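You operate a simulated robot arm through the tools that you are given. There is no shell and no other tool.

Carry out the task below with a simulated two-armed robot. There is one attempt and no reset: what you move stays moved.

JOB
Pick up the orange gauge with one hand, pass it to the other hand and put it on the glass of the light table. Set down upright: orange gauge.

It is judged by the outcome, as a careful person would: the job done as asked, and still so three seconds after it is handed in. It fails if anything else is knocked over, pushed out of place, dropped, spilled or broken.

ROBOT AND FRAMES
Two 7-joint arms with two-finger parallel grippers on one trunk, on a base that moves. Base frame: it is fixed to the floor where the robot stands at the start and does not move with it; the origin is under the middle of the robot, x ahead of it, y to its left, z up. Readings come in mm, rad, newtons and seconds.
The left shoulder is at the start at [16, 173, 1148], the right one opposite. Each reaches about 811 mm from its shoulder. Places, roughly: glass of the light table (31x26 cm) [-1640, 3280, 940]. Payload 3.8 kg a hand.
The TCP of each hand is the grasp point between the finger pads, 30 mm short of the fingertips. In the tool frame z runs along the fingers and y along their closing line. The gripper opens to 110 mm. The fingers are 20 mm wide and 10 mm thick; the gripper's body (48 by 112 mm) begins 55 mm behind the TCP.
Orientation is that of the tool frame in the base frame, as a unit quaternion [x, y, z, w]. With the fingers straight down and closing along the base's y, the tool's x points along the base's -x, its y along +y and its z along -z.

CONTROLS
- The arms move only by the tool send_rows. It takes "left_series", "right_series" or both (then of equal length, played together; a hand with none holds still); each is a list of rows, each an object (a shift or turn left out is 0, a gripper value left out holds the last) with "travel": the shift along the tool's x, y, z in units of 50 mm (1.0 is 50 mm), a list of three; "rotation": the turn, a rotation vector about the tool's x, y, z in units of 5 degrees (1.0 is 5 degrees), a list of three; "jaw": the finger opening in m, from 0 to 0.11. In form: [{"travel": [x, y, z], "rotation": [wx, wy, wz], "jaw": jaw}, ...]. A call has 1 to 20 rows; each row shifts and turns the commanded pose from where the row before left it, along the tool's axes as they then stand. A call with a number of a shift or a turn outside -1 to 1 is refused whole. A row lasts 0.2 s, in which the tool goes at most 50 mm and 0.15 rad; a call with a longer step from one row to the next is refused whole, and so is a gripper value outside its range. A pose out of reach is approached as far as the arm can. The call stops where the force on the tool passes 40 N (or 10 N more than at its start, if that is more) or the arm is blocked; 0.2 s more then pass. Each finger travels about 72 mm/s and halts on what it meets, pressing with about 40 N; the grip force reading is that of the motor and also rises with nothing between the fingers. The clock runs only during rows and for 0.2 s after the last one: add rows that do not move to give the fingers time. The reply holds the time, the measured pose of the TCP, the force on the tool along the base axes, the opening and the grip force, in the units named above and with some noise, with the torque about the TCP (base axes, N m) and any sound that the robot's microphone picked up, and new pictures: "show" is both (left out), scene, wrist or none (wrist: the cameras of the hands that moved).
- Cameras (640 x 400 px; columns grow to the right, rows downward): "scene" is now at [85.3, 6.8, 1265.1]; the picture's right is [0.01, -1.00, 0.00], its down [-0.86, -0.01, -0.51] and it looks along [0.51, 0.00, -0.86] (base axes); focal length 261 px, centre (320, 200). "left" rides on the left gripper at [72, -17, -103] in its tool frame; the picture's right is [0.23, 0.97, 0.00], its down [-0.76, 0.18, -0.62] and it looks along [-0.61, 0.14, 0.78] (tool axes); focal length 222 px, centre (320, 200). "right" rides on the right gripper at [72, 17, -103] in its tool frame; the picture's right is [-0.23, 0.97, 0.00], its down [-0.76, -0.18, -0.62] and it looks along [-0.61, -0.14, 0.78] (tool axes); focal length 222 px, centre (320, 200).
- raise_lower(by): moves the trunk up (or, below 0, down) by that many mm; the arms and the scene camera ride with it, the base frame stays. It gives what a move gives, with no picture.
- base_move(legs): drives the robot by 1 to 6 legs, each [ahead, turn to the left] in mm and rad, along the robot's own axes; the way and the turn of a leg run together, so that a leg with both is an arc; at most 1500 mm and 3.142 rad a leg. The arms and the cameras ride along, it lands a little off, and it stops where it bumps. It gives what a move gives, and a new picture of the scene camera.
- head_to(pan, tilt): turns the head with the scene camera to pan (to the left, within 1.396 rad either way) and tilt (down, from -0.506 to 1.204), counted from straight ahead of the robot. It gives what a move gives, and a new picture of the scene camera.
- point_at(camera, pixels): there is no depth. For up to 12 entries [column, row, z] of the newest picture of that camera ("zoom" is the newest enlarged one), the place [x, y] in the base frame at which the ray of that pixel passes the height z, good to about 3 mm. It takes no simulated time.
- enlarge(camera, box): a new picture of the part [left, top, right, bottom] of that camera's present view, enlarged. It takes no simulated time.
- hand_in(): hands the job in; it is judged then, once.

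Leave the grippers open and the arms clear of the work at the hand-in unless told otherwise.

The tools are called after ">>>" as a command line: name --argument value ..., lists and objects as JSON in quotes. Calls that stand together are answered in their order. send_rows: Moves the arms, as the interface text tells. Its arguments: {"type":"object","properties":{"left_series":{"type":"array","items":{"type":"object","properties":{"travel":{"type":"array","items":{"type":"number"}},"rotation":{"type":"array","items":{"type":"number"}},"jaw":{"type":"number"}}}},"right_series":{"type":"array","items":{"type":"object","properties":{"travel":{"type":"array","items":{"type":"number"}},"rotation":{"type":"array","items":{"type":"number"}},"jaw":{"type":"number"}}}},"show":{"type":"string","enum":["both","scene","wrist","none"]}},"required":[]} The other tools are called the same way: raise_lower (by) moves the trunk up or down; base_move (legs) drives the base; head_to (pan, tilt) turns the head that bears the scene camera; point_at (camera, pixels) gives the place at which the rays of pixels pass given heights; enlarge (camera, box) takes an enlarged picture of a part of a camera's view; hand_in () hands the job in.

At the start:

```text
time_s: 0.0
left_position: [418.8, 228.1, 529.5]
left_orientation: [-0.001, 0.995, -0.001, -0.101]
left_contact_force: [1.1, 0.2, 0.8]
left_moment: [0.0, -0.01, 0.0]
left_finger_gap: 110.2
left_finger_force: 0.1
right_position: [519.5, -262.1, 676.1]
right_orientation: [0.0, 1.0, -0.001, 0.001]
right_contact_force: [-0.3, 0.3, -0.4]
right_moment: [0.02, 0.01, -0.01]
right_finger_gap: 109.9
right_finger_force: 0.1
trunk travel left (down, up): [-246.0, 324.0]
robot x, y, heading: [-0.1, -1.6, 0.002]
head pan, tilt (commanded): [0.009, 1.044]
```

scene: 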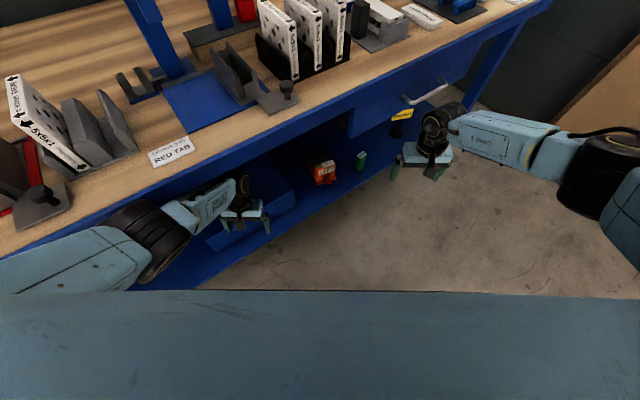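
right: 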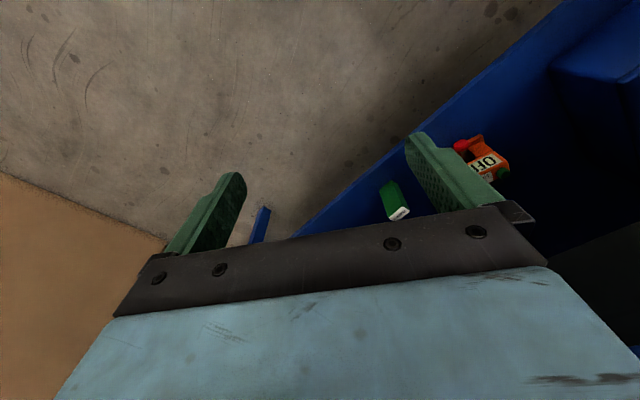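
left: 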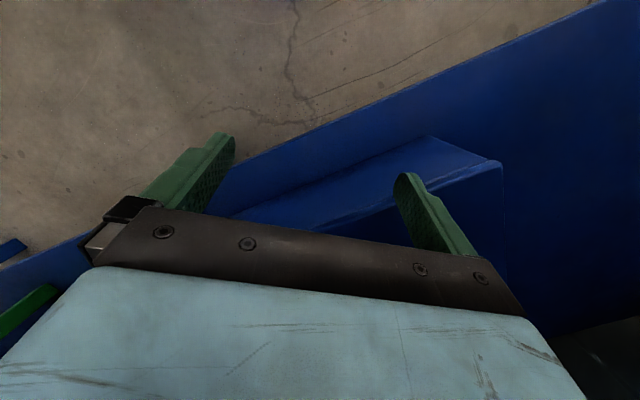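

I see an orange object on the blue lower shelf at about (324,172) in the scene picture, beside a small green thing at (360,160). I'll enlarge these to see them better.

>>> enlarge --camera "scene" --box '[260, 120, 420, 220]'

>>> enlarge --camera "right" --box '[360, 100, 560, 225]'

>>> enlarge --camera "scene" --box '[0, 0, 560, 300]'

```text
4.00 times, centred on (340, 170) of scene
```

zoom: 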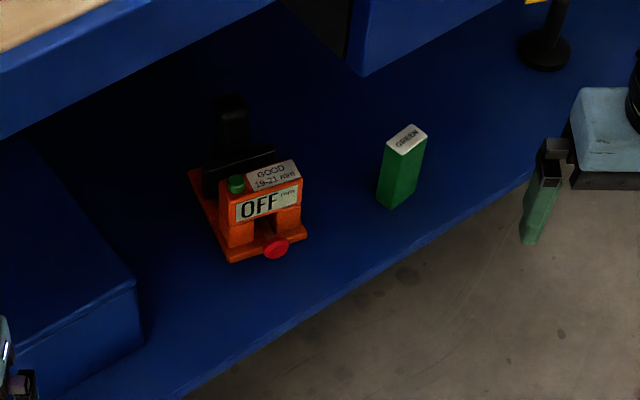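

```text
3.20 times, centred on (460, 162) of right
```

zoom: 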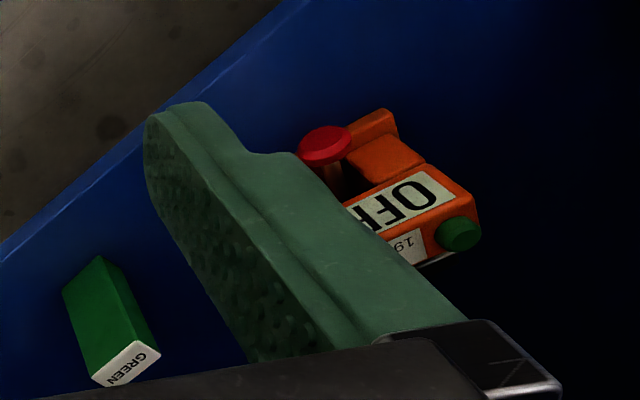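

```text
1.14 times, centred on (280, 150) of scene
```

zoom: 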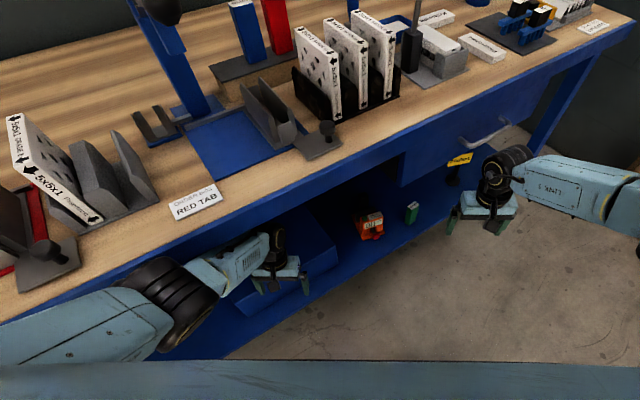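

The gauge carries an "OFF" display, a green button on top and a red button at the front. To find its height I'll cast rays to the same features from two cameras: green button, red button, top of the green block.

>>> point_at --camera "scene" --pixels '[[319, 166.25, 300], [319, 166.25, 500], [329, 182.5, 300], [329, 182.5, 500], [361.25, 154.25, 300], [361.25, 154.25, 500]]'

>>> point_at --camera "right" --pixels '[[503.1, 172.3, 300], [503.1, 172.3, 500], [461.6, 144.8, 300], [461.6, 144.8, 500], [399, 213, 300], [399, 213, 500]]'

```text
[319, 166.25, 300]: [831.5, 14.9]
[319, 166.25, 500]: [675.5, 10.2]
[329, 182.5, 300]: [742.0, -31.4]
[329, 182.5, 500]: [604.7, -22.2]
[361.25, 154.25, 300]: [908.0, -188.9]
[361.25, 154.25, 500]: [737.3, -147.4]
```

```text
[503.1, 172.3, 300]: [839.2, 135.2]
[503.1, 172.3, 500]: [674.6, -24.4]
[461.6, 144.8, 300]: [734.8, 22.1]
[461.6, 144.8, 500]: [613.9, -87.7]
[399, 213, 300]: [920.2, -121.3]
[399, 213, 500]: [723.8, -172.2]
```

The two views agree. The green button is near (711, 11, 455), the red button near (680, -27, 390), and the top of the green block near (780, -158, 446). Before moving anything I'll look around with the head: first ahead, then left toward the light table.

>>> head_to --pan 0.0 --tilt 0.6

>>> head_to --pan 1.39 --tilt 0.3

>>> head_to --pan -1.39 --tilt 0.5

```text
time_s: 0.9
left_position: [419.9, 225.7, 530.1]
left_orientation: [-0.001, 0.995, 0.001, -0.103]
left_contact_force: [-0.5, -0.2, 0.8]
left_moment: [0.0, 0.01, 0.02]
left_finger_gap: 110.1
left_finger_force: 0.1
right_position: [520.3, -264.8, 674.1]
right_orientation: [0.0, 1.0, 0.0, 0.001]
right_contact_force: [1.1, 0.2, 0.3]
right_moment: [-0.01, 0.02, 0.01]
right_finger_gap: 109.9
right_finger_force: 0.2
trunk travel left (down, up): [-246.0, 324.0]
robot x, y, heading: [-2.4, -2.2, -0.002]
head pan, tilt (commanded): [0.0, 0.6]
```

scene: 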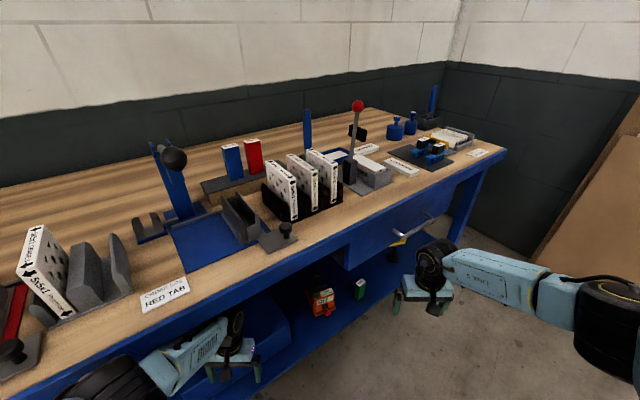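

```text
time_s: 2.4
left_position: [419.1, 226.1, 530.5]
left_orientation: [-0.001, 0.995, 0.001, -0.104]
left_contact_force: [-0.4, 0.2, 0.4]
left_moment: [0.0, 0.03, -0.02]
left_finger_gap: 109.7
left_finger_force: 0.1
right_position: [519.2, -264.8, 674.4]
right_orientation: [0.0, 1.0, 0.0, 0.001]
right_contact_force: [0.4, -0.1, -0.2]
right_moment: [0.01, 0.03, 0.06]
right_finger_gap: 110.1
right_finger_force: 0.1
trunk travel left (down, up): [-246.0, 324.0]
robot x, y, heading: [-1.1, -1.1, 0.001]
head pan, tilt (commanded): [1.389, 0.3]
```

scene: 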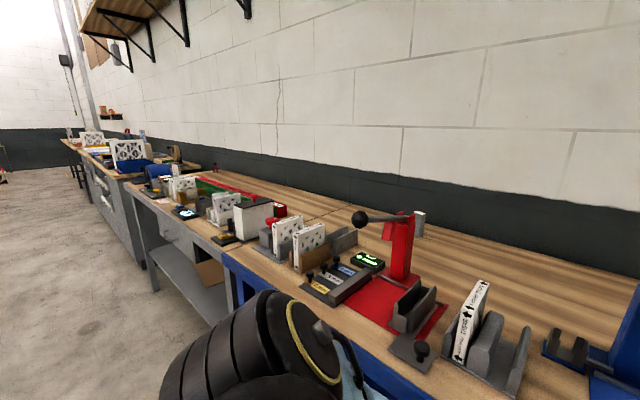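

```text
time_s: 4.9
left_position: [418.8, 226.7, 530.8]
left_orientation: [-0.001, 0.995, 0.001, -0.102]
left_contact_force: [0.1, -0.2, 0.3]
left_moment: [0.0, 0.02, 0.03]
left_finger_gap: 109.7
left_finger_force: 0.1
right_position: [519.9, -264.2, 674.0]
right_orientation: [0.0, 1.0, 0.0, 0.001]
right_contact_force: [0.4, -0.6, -0.6]
right_moment: [-0.01, 0.01, 0.02]
right_finger_gap: 109.6
right_finger_force: 0.1
trunk travel left (down, up): [-246.0, 324.0]
robot x, y, heading: [1.1, -2.6, -0.002]
head pan, tilt (commanded): [-1.389, 0.499]
```

scene: 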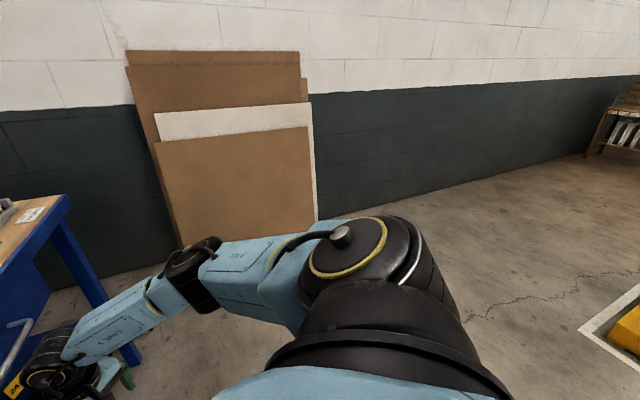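

The benches run in a line to the left. I'll turn the head back left and enlarge the area where the light table should be (around column 60–200, row 120–220).

>>> head_to --pan 1.396 --tilt 0.2

>>> enlarge --camera "scene" --box '[40, 120, 200, 220]'

>>> enlarge --camera "scene" --box '[120, 160, 320, 285]'

```text
time_s: 7.3
left_position: [419.2, 226.5, 530.1]
left_orientation: [-0.001, 0.995, 0.001, -0.103]
left_contact_force: [0.9, 0.5, 0.3]
left_moment: [0.02, 0.03, -0.02]
left_finger_gap: 110.0
left_finger_force: 0.2
right_position: [520.3, -265.1, 673.7]
right_orientation: [0.001, 1.0, 0.0, 0.001]
right_contact_force: [-0.2, 0.2, 0.1]
right_moment: [0.03, -0.03, 0.01]
right_finger_gap: 109.9
right_finger_force: 0.1
trunk travel left (down, up): [-246.0, 324.0]
robot x, y, heading: [1.6, 0.4, 0.002]
head pan, tilt (commanded): [1.396, 0.201]
```

scene: 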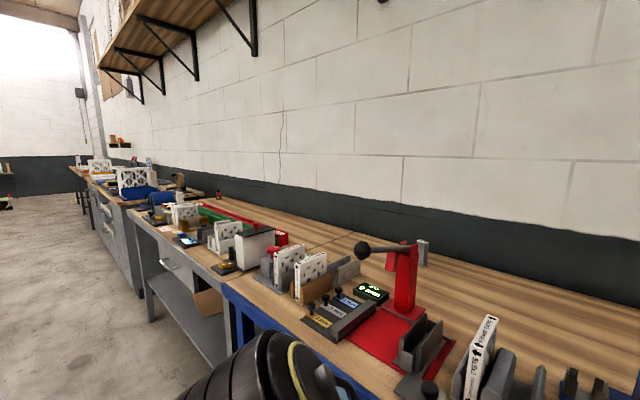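

```text
4.00 times, centred on (120, 170) of scene
```

zoom: 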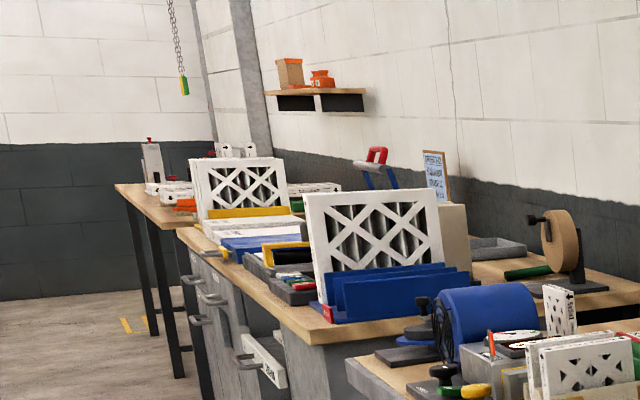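

```text
3.20 times, centred on (220, 222) of scene
```

zoom: 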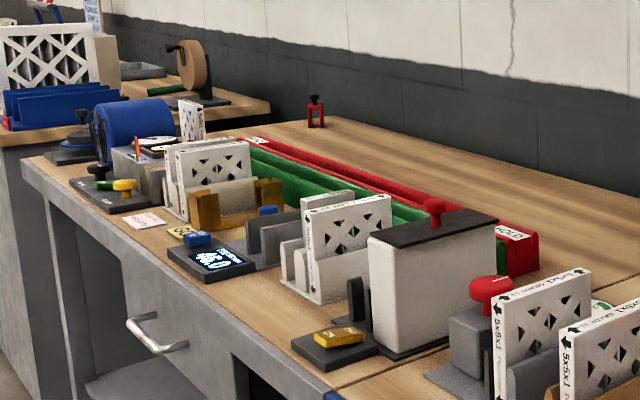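

I need to find which pixel corresponds to the light table. I'll cast several pixels of the far-left benches down to z = 940.

>>> point_at --camera "scene" --pixels '[[80, 165, 940], [100, 175, 940], [110, 180, 940], [120, 185, 940], [140, 195, 940], [160, 200, 940], [180, 215, 940], [185, 240, 940], [225, 280, 940], [135, 220, 940]]'

>>> enlarge --camera "scene" --box '[60, 145, 140, 195]'

```text
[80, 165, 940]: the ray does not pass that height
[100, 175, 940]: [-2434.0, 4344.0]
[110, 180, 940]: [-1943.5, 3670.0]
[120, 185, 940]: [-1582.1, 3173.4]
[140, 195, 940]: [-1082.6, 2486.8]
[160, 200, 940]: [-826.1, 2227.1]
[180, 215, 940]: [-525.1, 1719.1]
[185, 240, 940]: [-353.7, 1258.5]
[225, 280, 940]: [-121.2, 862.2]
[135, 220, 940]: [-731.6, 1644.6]
```

```text
8.00 times, centred on (100, 170) of scene
```

zoom: 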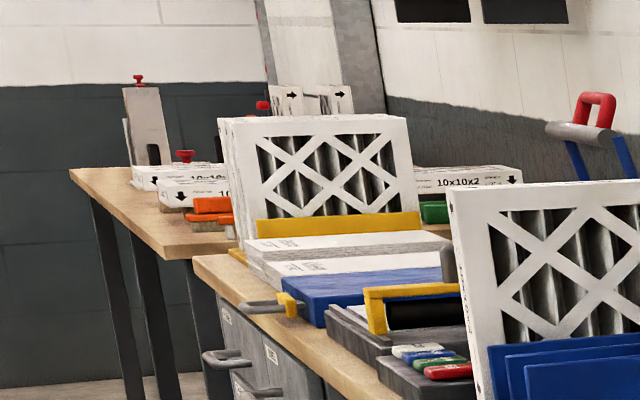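

The light table should be on the third bench near pixel (117,184); I'll look at that when closer. First the pick. I'll look back at the shelf and measure the bench edges.

>>> head_to --pan 0.2 --tilt 0.95

>>> enlarge --camera "scene" --box '[160, 100, 480, 300]'

```text
time_s: 8.7
left_position: [418.6, 225.5, 529.8]
left_orientation: [-0.001, 0.995, 0.001, -0.103]
left_contact_force: [0.2, -0.2, -0.4]
left_moment: [-0.01, -0.02, -0.01]
left_finger_gap: 109.9
left_finger_force: 0.0
right_position: [520.7, -264.4, 674.6]
right_orientation: [0.0, 1.0, 0.0, 0.0]
right_contact_force: [-0.2, -0.3, 0.3]
right_moment: [0.01, -0.04, 0.01]
right_finger_gap: 110.2
right_finger_force: 0.0
trunk travel left (down, up): [-246.0, 324.0]
robot x, y, heading: [-1.8, -3.0, -0.001]
head pan, tilt (commanded): [0.201, 0.949]
```

scene: 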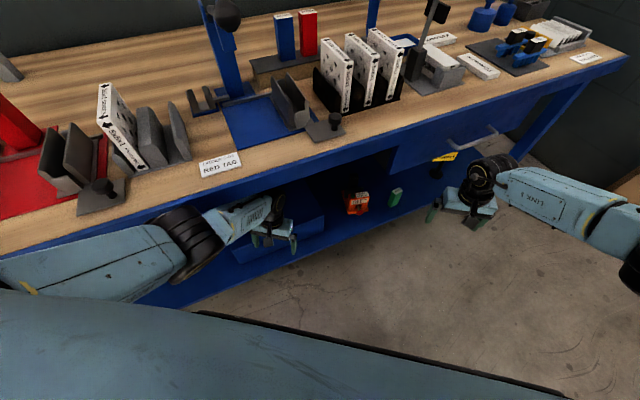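

```text
2.00 times, centred on (320, 200) of scene
```

zoom: 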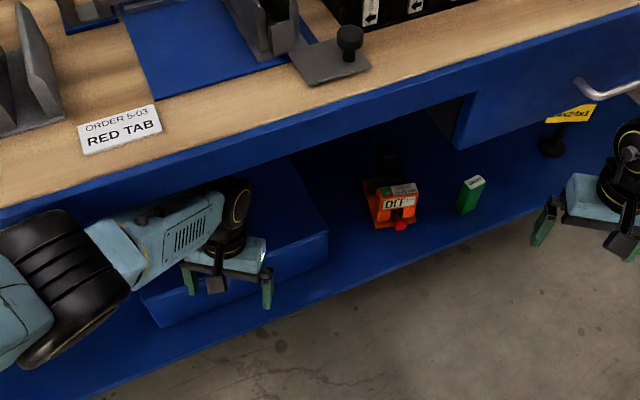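

I'll cast the tabletop edge and shelf edge pixels to guessed heights to get the bench's direction.

>>> point_at --camera "zoom" --pixels '[[0, 208, 900], [320, 112, 900], [620, 14, 900], [0, 208, 850], [320, 112, 850], [620, 14, 850], [150, 365, 365], [330, 288, 365], [530, 208, 365], [328, 235, 450], [388, 230, 365], [465, 212, 365]]'

>>> enlarge --camera "scene" --box '[310, 160, 438, 240]'

```text
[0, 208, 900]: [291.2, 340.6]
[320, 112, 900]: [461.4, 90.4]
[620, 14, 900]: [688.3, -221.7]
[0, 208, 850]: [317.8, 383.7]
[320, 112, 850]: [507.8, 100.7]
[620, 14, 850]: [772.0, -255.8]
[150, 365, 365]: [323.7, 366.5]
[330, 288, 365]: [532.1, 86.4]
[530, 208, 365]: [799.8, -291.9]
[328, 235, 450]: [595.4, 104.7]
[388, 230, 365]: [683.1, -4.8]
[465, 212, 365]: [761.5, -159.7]
```

```text
5.00 times, centred on (374, 200) of scene
```

zoom: 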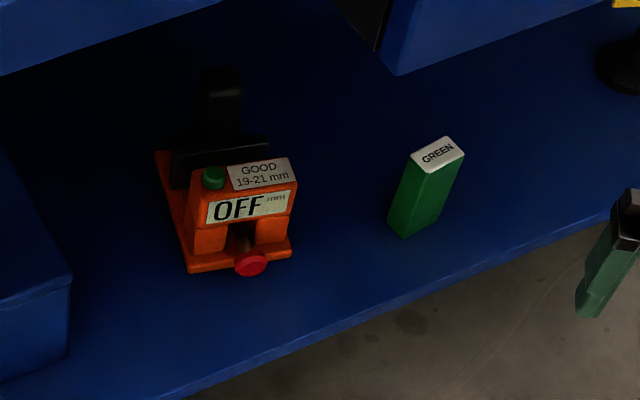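

Bench direction comes out as about (-0.59, 0.81), so facing it squarely is heading ≈0.63 rad. Now I'll measure the gauge's outline in this 5x view: base corners at (187,272), (292,257), (156,152), top edge corners (190,180), (297,183), black slab ends (172,185), (268,150), black post top (222,70).

>>> point_at --camera "zoom" --pixels '[[187, 272, 365], [292, 257, 365], [156, 152, 370], [213, 178, 455], [205, 222, 430], [296, 210, 430], [190, 180, 450], [290, 158, 450], [403, 237, 365], [432, 150, 446], [268, 140, 450], [222, 70, 450]]'

>>> point_at --camera "right" --pixels '[[461.6, 144.8, 390], [503.1, 172.3, 455]]'

```text
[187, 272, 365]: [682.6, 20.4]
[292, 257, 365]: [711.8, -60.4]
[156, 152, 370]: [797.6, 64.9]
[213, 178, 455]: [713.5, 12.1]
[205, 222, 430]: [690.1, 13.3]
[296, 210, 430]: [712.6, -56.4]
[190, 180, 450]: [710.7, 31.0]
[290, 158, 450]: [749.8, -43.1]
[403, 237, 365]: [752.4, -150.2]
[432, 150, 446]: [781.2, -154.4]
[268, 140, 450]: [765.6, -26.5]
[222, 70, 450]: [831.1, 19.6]
```

```text
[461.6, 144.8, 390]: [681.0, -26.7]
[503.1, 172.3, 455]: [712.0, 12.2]
```

The gauge is about 86 mm wide, 125 mm deep and 90 mm tall. It stands on the lower shelf (z≈365) behind the tabletop's overhang, its front facing about heading 0.35. My arms are close to the tabletop edge, so I'll first back straight away from the bench to get room.

>>> base_move --legs '[[-250, 0]]'

```text
time_s: 10.6
left_position: [170.6, 225.1, 530.0]
left_orientation: [0.001, 0.995, 0.0, -0.103]
left_contact_force: [-0.8, 1.0, -0.1]
left_moment: [0.0, -0.02, 0.04]
left_finger_gap: 109.9
left_finger_force: 0.1
right_position: [268.7, -266.3, 673.7]
right_orientation: [0.002, 1.0, 0.0, 0.0]
right_contact_force: [-0.2, 0.0, 0.0]
right_moment: [-0.01, -0.01, -0.02]
right_finger_gap: 110.0
right_finger_force: 0.1
trunk travel left (down, up): [-246.0, 324.0]
robot x, y, heading: [-248.5, 0.6, -0.002]
head pan, tilt (commanded): [0.201, 0.949]
```

scene: 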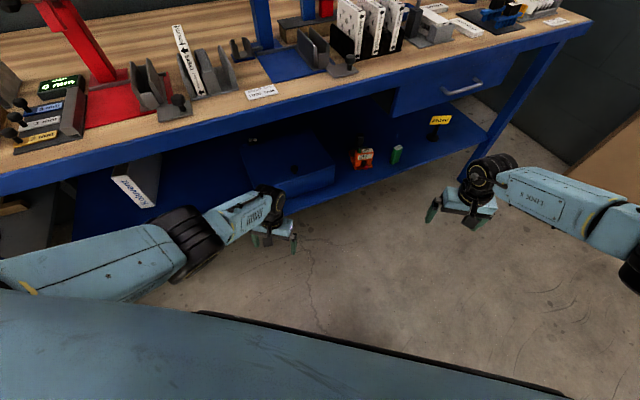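

Backing off worked. The RED TAB card now at (262,92) gives a second ray for the tabletop height. I'll enlarge to locate it and the gauge exactly.

>>> enlarge --camera "scene" --box '[200, 60, 360, 160]'

>>> enlarge --camera "scene" --box '[320, 120, 448, 200]'

```text
4.00 times, centred on (280, 110) of scene
```

zoom: 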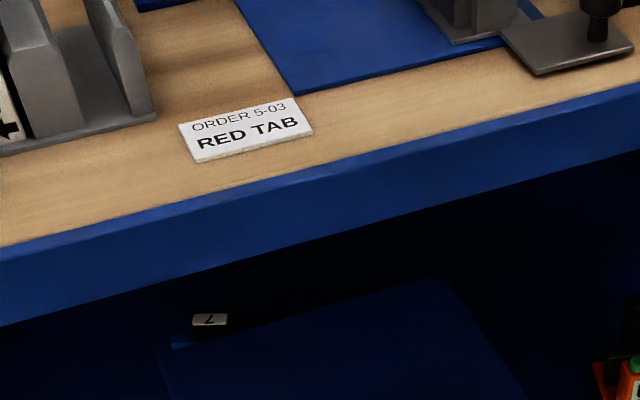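

```text
5.00 times, centred on (384, 160) of scene
```

zoom: 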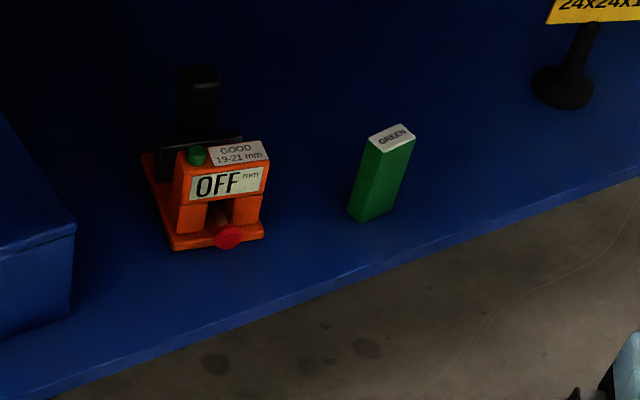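

Now I cast the tabletop edge, apron bottom and shelf edge points from this new position for the second set of rays.

>>> point_at --camera "scene" --pixels '[[200, 170.5, 900], [360, 132, 900], [200, 170.5, 850], [360, 132, 850], [278, 93.25, 900], [278, 93.25, 850], [200, 191, 850], [360, 147, 850], [200, 191, 780], [360, 147, 780]]'

>>> point_at --camera "zoom" --pixels '[[40, 380, 365], [300, 293, 365], [600, 183, 365], [195, 155, 455], [229, 236, 390], [172, 250, 365], [263, 238, 365], [142, 155, 370], [76, 225, 450], [75, 300, 365], [355, 220, 365], [395, 135, 446]]'

```text
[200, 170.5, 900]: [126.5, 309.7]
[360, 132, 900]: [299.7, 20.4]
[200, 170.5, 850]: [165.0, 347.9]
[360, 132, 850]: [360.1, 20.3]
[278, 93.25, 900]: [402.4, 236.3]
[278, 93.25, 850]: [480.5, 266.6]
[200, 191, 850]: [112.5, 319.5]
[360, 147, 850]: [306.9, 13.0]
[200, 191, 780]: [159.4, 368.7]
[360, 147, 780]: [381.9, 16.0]
```

```text
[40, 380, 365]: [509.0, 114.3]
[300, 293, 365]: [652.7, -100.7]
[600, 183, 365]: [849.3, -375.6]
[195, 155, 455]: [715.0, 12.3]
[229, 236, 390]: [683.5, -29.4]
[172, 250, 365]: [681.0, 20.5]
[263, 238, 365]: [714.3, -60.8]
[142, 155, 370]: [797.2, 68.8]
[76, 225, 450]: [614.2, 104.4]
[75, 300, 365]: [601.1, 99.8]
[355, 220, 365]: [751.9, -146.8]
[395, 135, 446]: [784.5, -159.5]
```

I misread the rows. The wood edge is at (200,122) and (360,82), and the apron bottom at (200,141) and (360,97). Recasting those.

>>> point_at --camera "scene" --pixels '[[200, 122, 900], [360, 82, 900], [200, 122, 850], [360, 82, 850], [278, 93.25, 900], [278, 93.25, 850], [200, 141.25, 850], [360, 97, 850], [200, 141.25, 780], [360, 97, 780]]'

```text
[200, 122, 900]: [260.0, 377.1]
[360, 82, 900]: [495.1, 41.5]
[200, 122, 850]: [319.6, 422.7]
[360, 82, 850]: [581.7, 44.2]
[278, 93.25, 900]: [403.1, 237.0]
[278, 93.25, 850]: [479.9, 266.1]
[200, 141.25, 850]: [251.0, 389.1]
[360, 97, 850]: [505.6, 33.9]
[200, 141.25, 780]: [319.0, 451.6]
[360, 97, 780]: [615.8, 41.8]
```

The tabletop is at z≈900 with its edge 430 mm from the origin along the bench normal. The apron bottom is at z≈850, and the shelf is at z≈365 with its edge at 480. The gauge position agrees from both views. I'll tuck both hands in toward the robot for driving.

>>> send_rows --left_series '[{"travel": [0.8, 0, 0.17]}, {"travel": [0.8, 0, 0.17]}, {"travel": [0.2, 0, -0.97]}, {"travel": [0.2, 0, -0.97]}, {"travel": [0.2, 0, -0.97]}]' --right_series '[{"travel": [0.7, 0, 0]}, {"travel": [0.7, 0, 0]}, {"travel": [0.7, 0, 0]}, {"travel": [0.7, 0, 0]}, {"travel": [0.4, 0, 0]}]' --show "both"

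```text
time_s: 11.8
left_position: [88.5, 225.6, 678.3]
left_orientation: [0.0, 0.995, 0.001, -0.104]
left_contact_force: [-0.1, 0.6, -0.1]
left_moment: [0.02, -0.01, 0.0]
left_finger_gap: 109.8
left_finger_force: 0.0
right_position: [109.5, -263.3, 673.1]
right_orientation: [0.002, 1.0, 0.0, 0.0]
right_contact_force: [0.1, -0.3, 0.2]
right_moment: [0.0, 0.02, -0.04]
right_finger_gap: 110.1
right_finger_force: 0.1
trunk travel left (down, up): [-246.0, 324.0]
robot x, y, heading: [-249.4, -1.4, -0.002]
head pan, tilt (commanded): [0.201, 0.949]
```

scene: 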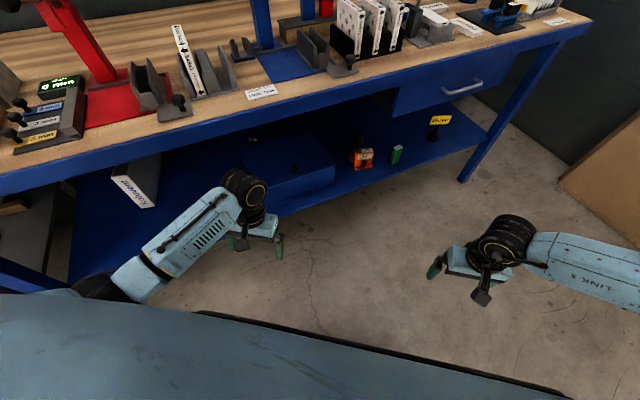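
right: 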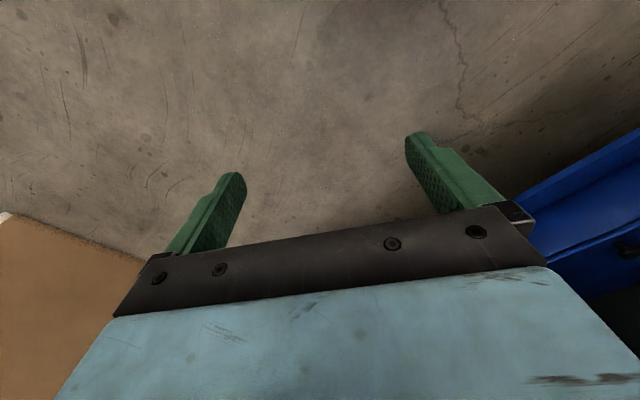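
left: 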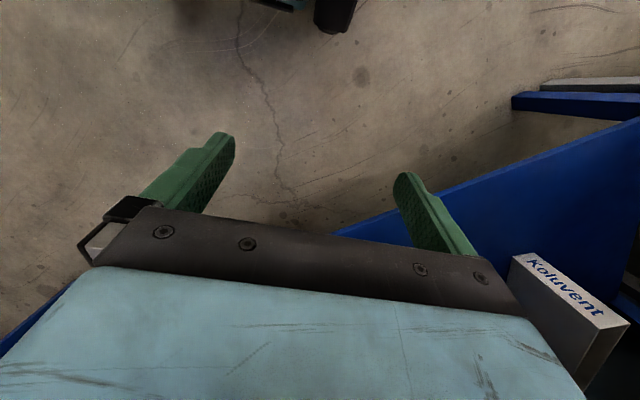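

The left wrist camera sees one of the robot's own wheels at (335,15) at the top of its picture. I'll use it to learn how far the base sticks out ahead.

>>> point_at --camera "left" --pixels '[[335, 32, 0], [335, 32, 60], [260, 8, 100], [260, 8, 200]]'

>>> enlarge --camera "left" --box '[220, 0, 420, 125]'

```text
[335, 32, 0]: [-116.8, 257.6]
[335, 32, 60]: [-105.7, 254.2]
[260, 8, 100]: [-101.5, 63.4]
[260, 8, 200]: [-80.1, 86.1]
```

```text
3.20 times, centred on (320, 62) of left
```

zoom: 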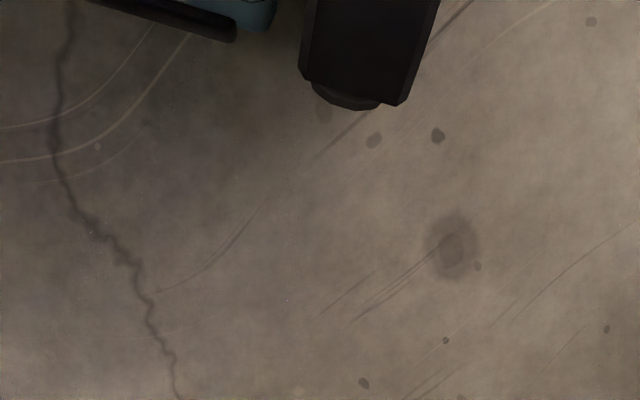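

The base reaches only about 150 mm ahead of its centre, so I can come fairly close. I'll tuck the left hand in 80 mm more and lower the trunk fully, so the arms pass under the tabletop height.

>>> send_rows --left_series '[{"travel": [0.8, 0, 0.17]}, {"travel": [0.8, 0, 0.17]}]' --show "none"

>>> raise_lower --by -240

>>> base_move --legs '[[0, -0.256], [350, 0]]'

```text
time_s: 12.4
left_position: [7.6, 226.0, 678.7]
left_orientation: [0.0, 0.995, 0.0, -0.102]
left_contact_force: [-0.6, 0.6, 0.0]
left_moment: [0.03, -0.02, 0.02]
left_finger_gap: 110.1
left_finger_force: 0.1
right_position: [109.4, -264.6, 674.0]
right_orientation: [0.002, 1.0, 0.0, 0.0]
right_contact_force: [-0.1, 0.9, 0.2]
right_moment: [0.0, -0.06, -0.02]
right_finger_gap: 110.1
right_finger_force: 0.1
trunk travel left (down, up): [-246.0, 324.0]
robot x, y, heading: [-255.6, -0.1, -0.004]
head pan, tilt (commanded): [0.201, 0.949]
```

```text
time_s: 14.9
left_position: [6.9, 226.2, 438.0]
left_orientation: [0.001, 0.995, 0.001, -0.102]
left_contact_force: [0.0, -0.1, 0.2]
left_moment: [0.01, 0.04, -0.01]
left_finger_gap: 110.1
left_finger_force: 0.0
right_position: [109.0, -263.8, 433.3]
right_orientation: [0.001, 1.0, -0.001, 0.001]
right_contact_force: [-0.2, 0.0, -0.3]
right_moment: [0.01, 0.0, 0.01]
right_finger_gap: 109.9
right_finger_force: 0.1
trunk travel left (down, up): [-6.0, 564.0]
robot x, y, heading: [-255.1, 2.0, -0.001]
head pan, tilt (commanded): [0.201, 0.949]
```

```text
time_s: 18.0
left_position: [394.6, 62.6, 438.1]
left_orientation: [0.128, 0.986, 0.015, -0.102]
left_contact_force: [-0.4, -0.3, -0.4]
left_moment: [-0.03, -0.02, -0.01]
left_finger_gap: 109.9
left_finger_force: 0.2
right_position: [365.8, -437.1, 433.7]
right_orientation: [0.129, 0.992, 0.0, 0.0]
right_contact_force: [0.0, -0.2, 1.0]
right_moment: [-0.01, 0.01, -0.05]
right_finger_gap: 110.1
right_finger_force: 0.0
trunk travel left (down, up): [-6.0, 564.0]
robot x, y, heading: [86.9, -89.7, -0.258]
head pan, tilt (commanded): [0.201, 0.949]
```

scene: 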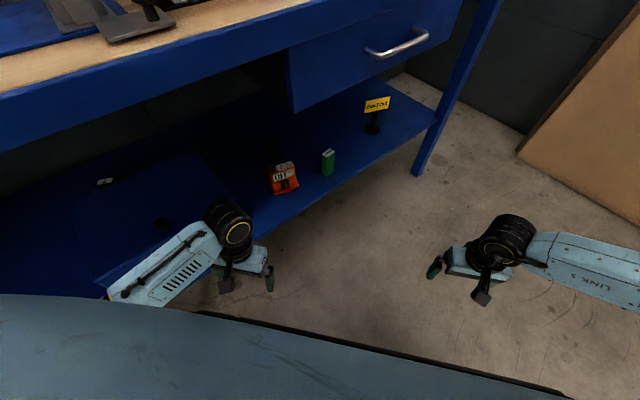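

I'm at (87,-90) with heading -0.26. Turning here keeps the left elbow clear of the table edge, so I'll turn to heading 0.375, in line with the gauge, and go 90 mm ahead. The gauge should then be straight ahead of the right shoulder.

>>> base_move --legs '[[0, 0.633], [90, 0]]'

>>> head_to --pan -0.2 --tilt 0.85

```text
time_s: 20.8
left_position: [326.2, 249.2, 438.1]
left_orientation: [-0.185, 0.977, -0.019, -0.102]
left_contact_force: [-0.4, 0.1, 0.3]
left_moment: [-0.02, -0.03, 0.0]
left_finger_gap: 109.8
left_finger_force: 0.1
right_position: [601.2, -169.1, 433.1]
right_orientation: [-0.186, 0.983, 0.0, 0.0]
right_contact_force: [1.0, -0.6, 0.5]
right_moment: [0.02, -0.01, 0.0]
right_finger_gap: 110.0
right_finger_force: 0.0
trunk travel left (down, up): [-6.0, 564.0]
robot x, y, heading: [171.8, -55.6, 0.378]
head pan, tilt (commanded): [0.201, 0.949]
```

scene: 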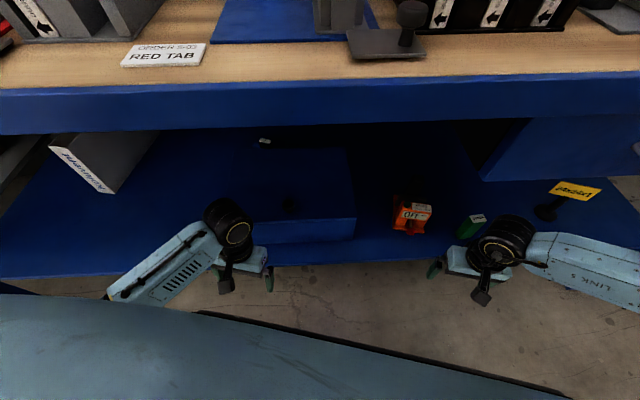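

```text
time_s: 21.7
left_position: [327.2, 249.3, 438.7]
left_orientation: [-0.185, 0.977, -0.019, -0.101]
left_contact_force: [-0.7, -0.3, -0.3]
left_moment: [0.0, 0.01, 0.02]
left_finger_gap: 110.0
left_finger_force: 0.0
right_position: [600.9, -169.8, 432.9]
right_orientation: [-0.185, 0.983, -0.001, 0.0]
right_contact_force: [0.1, -0.1, -0.3]
right_moment: [-0.03, -0.01, 0.0]
right_finger_gap: 110.1
right_finger_force: 0.0
trunk travel left (down, up): [-6.0, 564.0]
robot x, y, heading: [170.6, -58.2, 0.374]
head pan, tilt (commanded): [-0.201, 0.85]
```

scene: 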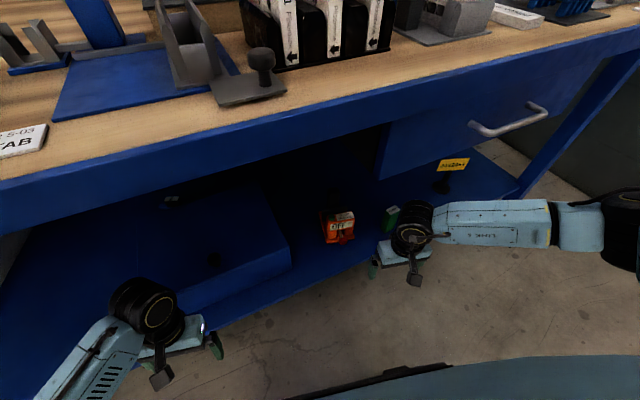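

I'm in place at (171,-58), heading 0.375, with the gauge at (338,225) in the picture. I'll enlarge it for detail.

>>> enlarge --camera "scene" --box '[298, 195, 378, 245]'

>>> enlarge --camera "right" --box '[320, 100, 640, 300]'

```text
8.00 times, centred on (338, 220) of scene
```

zoom: 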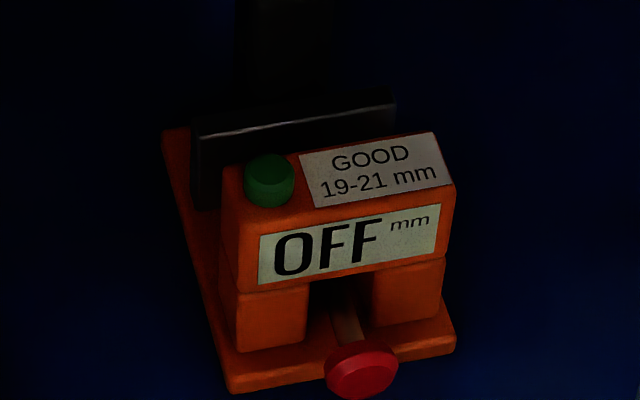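

```text
2.00 times, centred on (480, 200) of right
```

zoom: 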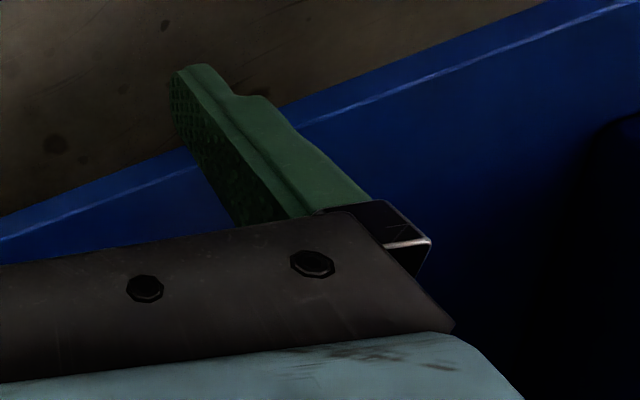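

The gauge has a base plate and two front legs carrying a display head with flat sides. There's a red knob low between the legs, with a black plate and post behind. I'll measure the head's top corners and the base corners in this 8x view.

>>> point_at --camera "zoom" --pixels '[[240, 207, 450], [224, 165, 450], [456, 186, 450], [435, 132, 450], [232, 394, 365], [456, 352, 365], [163, 130, 375], [193, 130, 450], [396, 90, 450], [238, 292, 410], [238, 350, 375], [443, 320, 375]]'

```text
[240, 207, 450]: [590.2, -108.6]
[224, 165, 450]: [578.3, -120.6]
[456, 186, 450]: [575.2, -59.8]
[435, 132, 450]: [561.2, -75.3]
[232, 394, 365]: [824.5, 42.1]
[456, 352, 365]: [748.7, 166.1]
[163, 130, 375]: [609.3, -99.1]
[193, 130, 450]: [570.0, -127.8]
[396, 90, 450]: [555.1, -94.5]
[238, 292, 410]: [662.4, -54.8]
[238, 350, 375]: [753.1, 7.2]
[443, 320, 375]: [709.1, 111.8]
```

The "zoom" referred to the right-camera enlargement. I'll redo the scene enlargement and then measure.

>>> enlarge --camera "scene" --box '[298, 195, 378, 245]'

>>> point_at --camera "zoom" --pixels '[[240, 207, 450], [224, 165, 450], [456, 186, 450], [435, 132, 450], [232, 394, 365], [456, 352, 365], [163, 130, 375], [193, 130, 450], [396, 90, 450], [238, 292, 410], [238, 350, 375], [443, 320, 375]]'

```text
8.00 times, centred on (338, 220) of scene
```

zoom: 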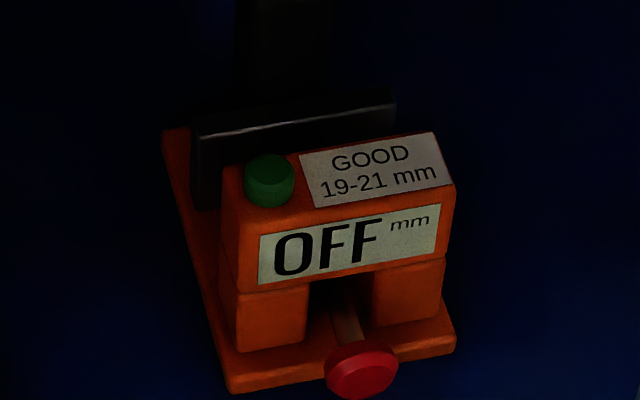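

```text
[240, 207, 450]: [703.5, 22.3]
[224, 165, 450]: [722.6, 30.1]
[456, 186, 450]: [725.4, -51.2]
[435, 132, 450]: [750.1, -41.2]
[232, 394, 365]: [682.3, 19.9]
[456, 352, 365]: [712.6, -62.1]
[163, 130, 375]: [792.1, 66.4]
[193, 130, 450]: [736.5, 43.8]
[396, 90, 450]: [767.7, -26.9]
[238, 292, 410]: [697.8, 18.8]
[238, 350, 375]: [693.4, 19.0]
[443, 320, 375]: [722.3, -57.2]
```

Measurements agree. The head is 77 mm wide and ~24 mm deep, its centre is at about (726,-10), its top is at z≈450, and its heading is ≈0.37. Now I'll bring the right hand in front of the gauge and tilt it 45° forward so its camera can look at the gauge from the front.

>>> send_rows --right_series '[{"travel": [-0.3, 0.9, -0.15]}, {"travel": [-0.3, 0.9, -0.15], "rotation": [0, -1, 0]}, {"rotation": [0, -1, 0]}, {"rotation": [0, -1, 0]}, {"rotation": [0, -1, 0]}, {"rotation": [0, -1, 0]}, {"rotation": [0, -1, 0]}, {"rotation": [0, -1, 0]}, {"rotation": [0, -1, 0]}, {"rotation": [0, -1, 0]}]' --show "both"

```text
time_s: 23.9
left_position: [326.7, 248.0, 437.6]
left_orientation: [-0.186, 0.977, -0.019, -0.102]
left_contact_force: [-0.2, 0.0, -0.4]
left_moment: [-0.01, -0.01, -0.01]
left_finger_gap: 109.9
left_finger_force: 0.1
right_position: [596.9, -74.4, 448.3]
right_orientation: [-0.179, 0.949, 0.048, 0.253]
right_contact_force: [0.2, -1.0, 0.2]
right_moment: [0.0, -0.03, 0.02]
right_finger_gap: 109.9
right_finger_force: 0.1
right hand out of reach, approached as far as the arm can: row 8, 9, 10
trunk travel left (down, up): [-6.0, 564.0]
robot x, y, heading: [171.7, -58.5, 0.374]
head pan, tilt (commanded): [-0.201, 0.85]
```

scene: 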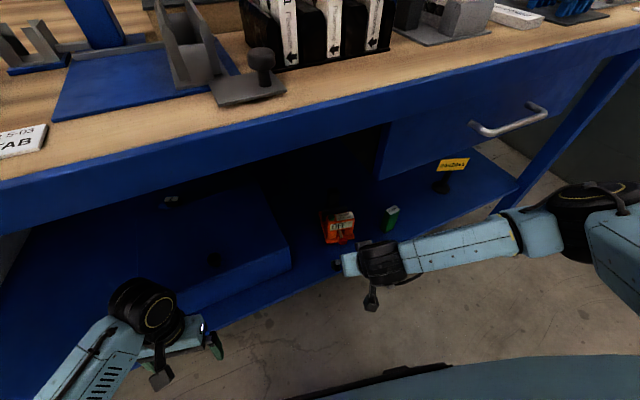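
right: 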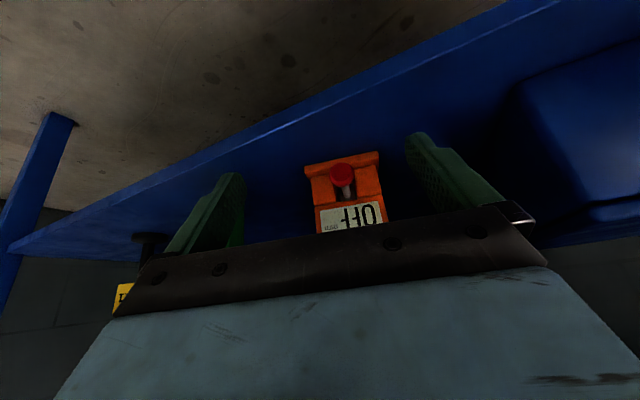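

The wrist stops at a 30° forward tilt. The gauge shows upside down between the fingers at (345,195). Before moving under the bench I need to know how low the drawer unit on the right hangs, its front-bottom-left corner being near (380,180). I'll cast it at several heights.

>>> enlarge --camera "scene" --box '[320, 80, 576, 240]'

>>> point_at --camera "scene" --pixels '[[380, 180, 800], [380, 180, 750], [380, 180, 700], [380, 180, 650], [380, 180, 600], [500, 140, 700], [500, 140, 650], [386, 126, 850], [150, 165, 850]]'

```text
2.50 times, centred on (448, 160) of scene
```

zoom: 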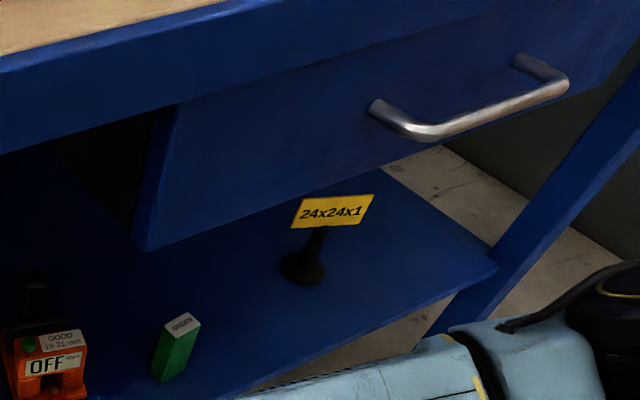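

```text
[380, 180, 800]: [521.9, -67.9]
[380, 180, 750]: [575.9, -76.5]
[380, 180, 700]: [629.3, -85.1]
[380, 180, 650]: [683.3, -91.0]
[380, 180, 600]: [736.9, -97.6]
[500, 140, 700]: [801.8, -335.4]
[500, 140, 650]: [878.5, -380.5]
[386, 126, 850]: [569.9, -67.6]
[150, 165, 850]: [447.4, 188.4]
```

The drawer unit's bottom is at about z=720–740 and its left side is close to the gauge, so the hand has to stay low there. I'll enlarge the right wrist view of the gauge and check where the right wrist is.

>>> enlarge --camera "right" --box '[240, 120, 440, 245]'

>>> point_at --camera "scene" --pixels '[[385, 262, 550], [385, 262, 620], [480, 245, 600], [480, 245, 700], [600, 200, 700], [600, 200, 800]]'

>>> enlarge --camera "scene" --box '[320, 160, 640, 360]'

```text
3.20 times, centred on (340, 182) of right
```

zoom: 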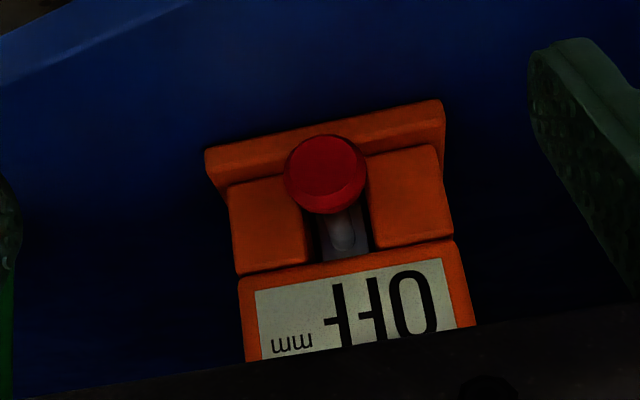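

```text
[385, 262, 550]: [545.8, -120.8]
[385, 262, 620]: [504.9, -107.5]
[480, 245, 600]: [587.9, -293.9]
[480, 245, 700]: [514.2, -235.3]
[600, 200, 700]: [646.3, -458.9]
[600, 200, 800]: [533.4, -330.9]
```

```text
2.00 times, centred on (480, 260) of scene
```

zoom: 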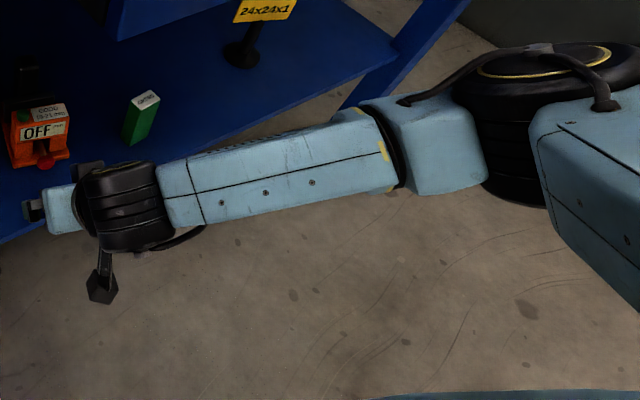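

The right forearm would pass right under the drawer's front edge, which is too tight. The left arm is better, because its forearm comes from the open side. I'll untilt and tuck the right hand, then reposition the robot to the right so the gauge lies in front of the left shoulder.

>>> send_rows --right_series '[{"travel": [0.3, -0.6, 0], "rotation": [0, 1, 0]}, {"travel": [0.3, -0.6, 0], "rotation": [0, 1, 0]}, {"rotation": [0, 1, 0]}, {"rotation": [0, 1, 0]}, {"rotation": [0, 1, 0]}, {"rotation": [0, 1, 0]}]' --show "none"

```text
time_s: 25.3
left_position: [327.4, 248.2, 438.1]
left_orientation: [-0.185, 0.977, -0.018, -0.101]
left_contact_force: [1.4, 0.4, 0.2]
left_moment: [0.02, -0.02, -0.01]
left_finger_gap: 110.0
left_finger_force: 0.1
right_position: [593.5, -138.6, 434.6]
right_orientation: [-0.187, 0.982, -0.001, 0.0]
right_contact_force: [0.2, -0.1, 0.6]
right_moment: [-0.03, -0.03, -0.02]
right_finger_gap: 110.1
right_finger_force: 0.1
trunk travel left (down, up): [-6.0, 564.0]
robot x, y, heading: [170.8, -57.2, 0.374]
head pan, tilt (commanded): [-0.201, 0.85]
```

The right hand is straight down again at z≈435. Now I'll drive: back 200 mm, turn right, go 375 mm, and turn back to heading 0.375.

>>> base_move --legs '[[-200, 0], [0, -0.997], [375, 0], [0, 0.997]]'

>>> head_to --pan 0.15 --tilt 0.85

```text
time_s: 34.0
left_position: [446.8, -44.2, 438.1]
left_orientation: [-0.185, 0.977, -0.018, -0.1]
left_contact_force: [0.9, 0.3, -0.1]
left_moment: [0.0, 0.01, 0.01]
left_finger_gap: 109.6
left_finger_force: 0.1
right_position: [712.5, -433.1, 434.5]
right_orientation: [-0.185, 0.983, 0.0, 0.0]
right_contact_force: [-0.5, -0.1, -0.5]
right_moment: [-0.01, 0.01, -0.01]
right_finger_gap: 109.8
right_finger_force: 0.0
trunk travel left (down, up): [-6.0, 564.0]
robot x, y, heading: [289.8, -349.4, 0.371]
head pan, tilt (commanded): [-0.201, 0.85]
```

scene: 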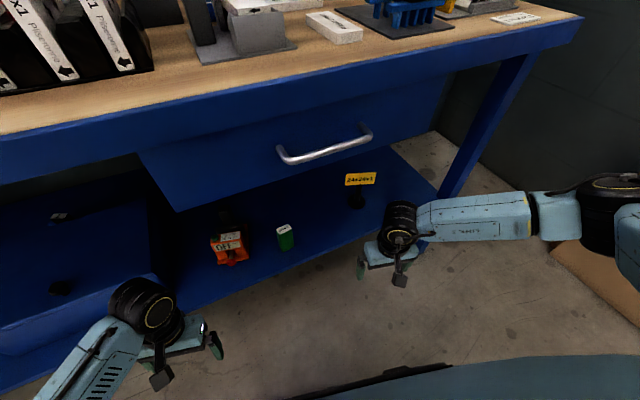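

```text
time_s: 34.8
left_position: [447.4, -45.3, 439.1]
left_orientation: [-0.185, 0.977, -0.018, -0.101]
left_contact_force: [0.0, 0.4, 0.2]
left_moment: [0.0, 0.02, 0.0]
left_finger_gap: 110.0
left_finger_force: 0.0
right_position: [713.4, -431.8, 434.5]
right_orientation: [-0.186, 0.983, 0.0, 0.0]
right_contact_force: [-0.3, 0.8, 0.6]
right_moment: [-0.01, -0.02, -0.01]
right_finger_gap: 110.1
right_finger_force: 0.0
trunk travel left (down, up): [-6.0, 564.0]
robot x, y, heading: [289.6, -347.7, 0.371]
head pan, tilt (commanded): [0.15, 0.85]
```

scene: 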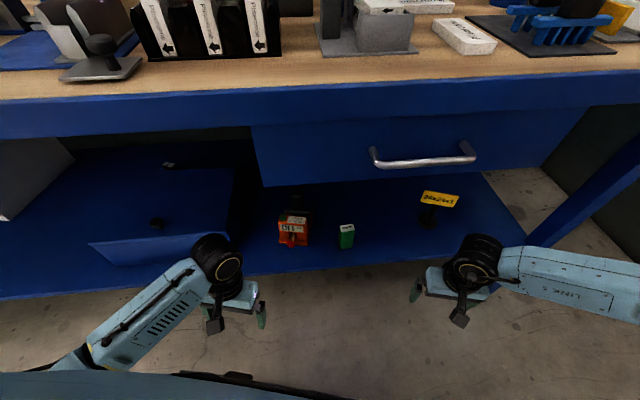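

I landed well at (290,-349). A second ray to the drawer's bottom-left-front corner at (262,187) and a re-measure of the gauge come next.

>>> enlarge --camera "scene" --box '[200, 120, 360, 270]'

>>> point_at --camera "scene" --pixels '[[262, 187, 750], [262, 187, 700], [262, 187, 650], [252, 127, 850], [165, 225, 450], [88, 243, 450], [88, 243, 470]]'

```text
2.67 times, centred on (280, 195) of scene
```

zoom: 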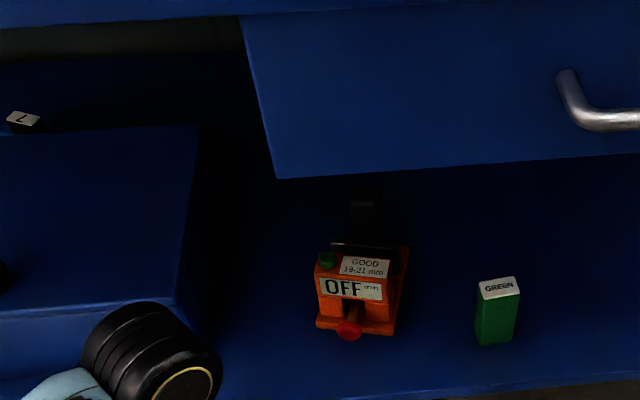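

```text
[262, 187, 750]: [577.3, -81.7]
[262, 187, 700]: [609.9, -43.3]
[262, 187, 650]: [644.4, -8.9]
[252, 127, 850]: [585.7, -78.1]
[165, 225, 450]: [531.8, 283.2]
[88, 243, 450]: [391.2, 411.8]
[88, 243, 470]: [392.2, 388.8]
```

The two rays meet at z≈750, so the drawer bottom is at 750 and the hand and wrist (top ≈690) will pass. I'll measure the gauge once more from here with a tight enlargement.

>>> enlarge --camera "scene" --box '[264, 195, 328, 251]'

```text
7.14 times, centred on (296, 223) of scene
```

zoom: 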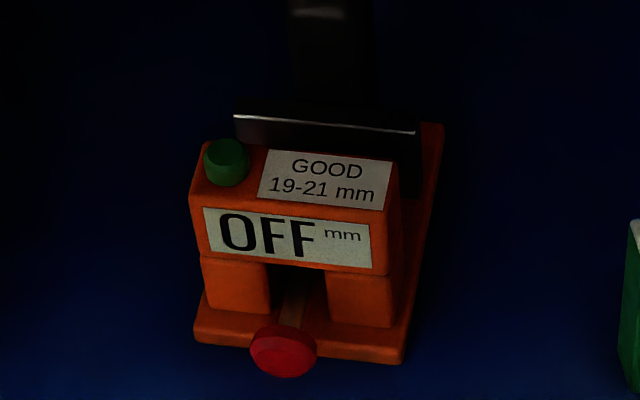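

>>> point_at --camera "zoom" --pixels '[[192, 193, 450], [388, 212, 450], [205, 145, 450], [398, 160, 450], [194, 340, 365], [402, 363, 365], [443, 125, 375], [235, 118, 450], [415, 135, 450], [206, 305, 378], [390, 325, 378], [320, 15, 450]]'

```text
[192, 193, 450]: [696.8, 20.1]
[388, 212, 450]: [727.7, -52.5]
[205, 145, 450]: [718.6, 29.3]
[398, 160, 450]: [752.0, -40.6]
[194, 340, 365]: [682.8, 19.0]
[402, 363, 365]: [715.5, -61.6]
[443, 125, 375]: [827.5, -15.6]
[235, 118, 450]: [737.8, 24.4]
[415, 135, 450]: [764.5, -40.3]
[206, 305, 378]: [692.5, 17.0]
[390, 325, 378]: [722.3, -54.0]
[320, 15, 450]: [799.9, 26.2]
```

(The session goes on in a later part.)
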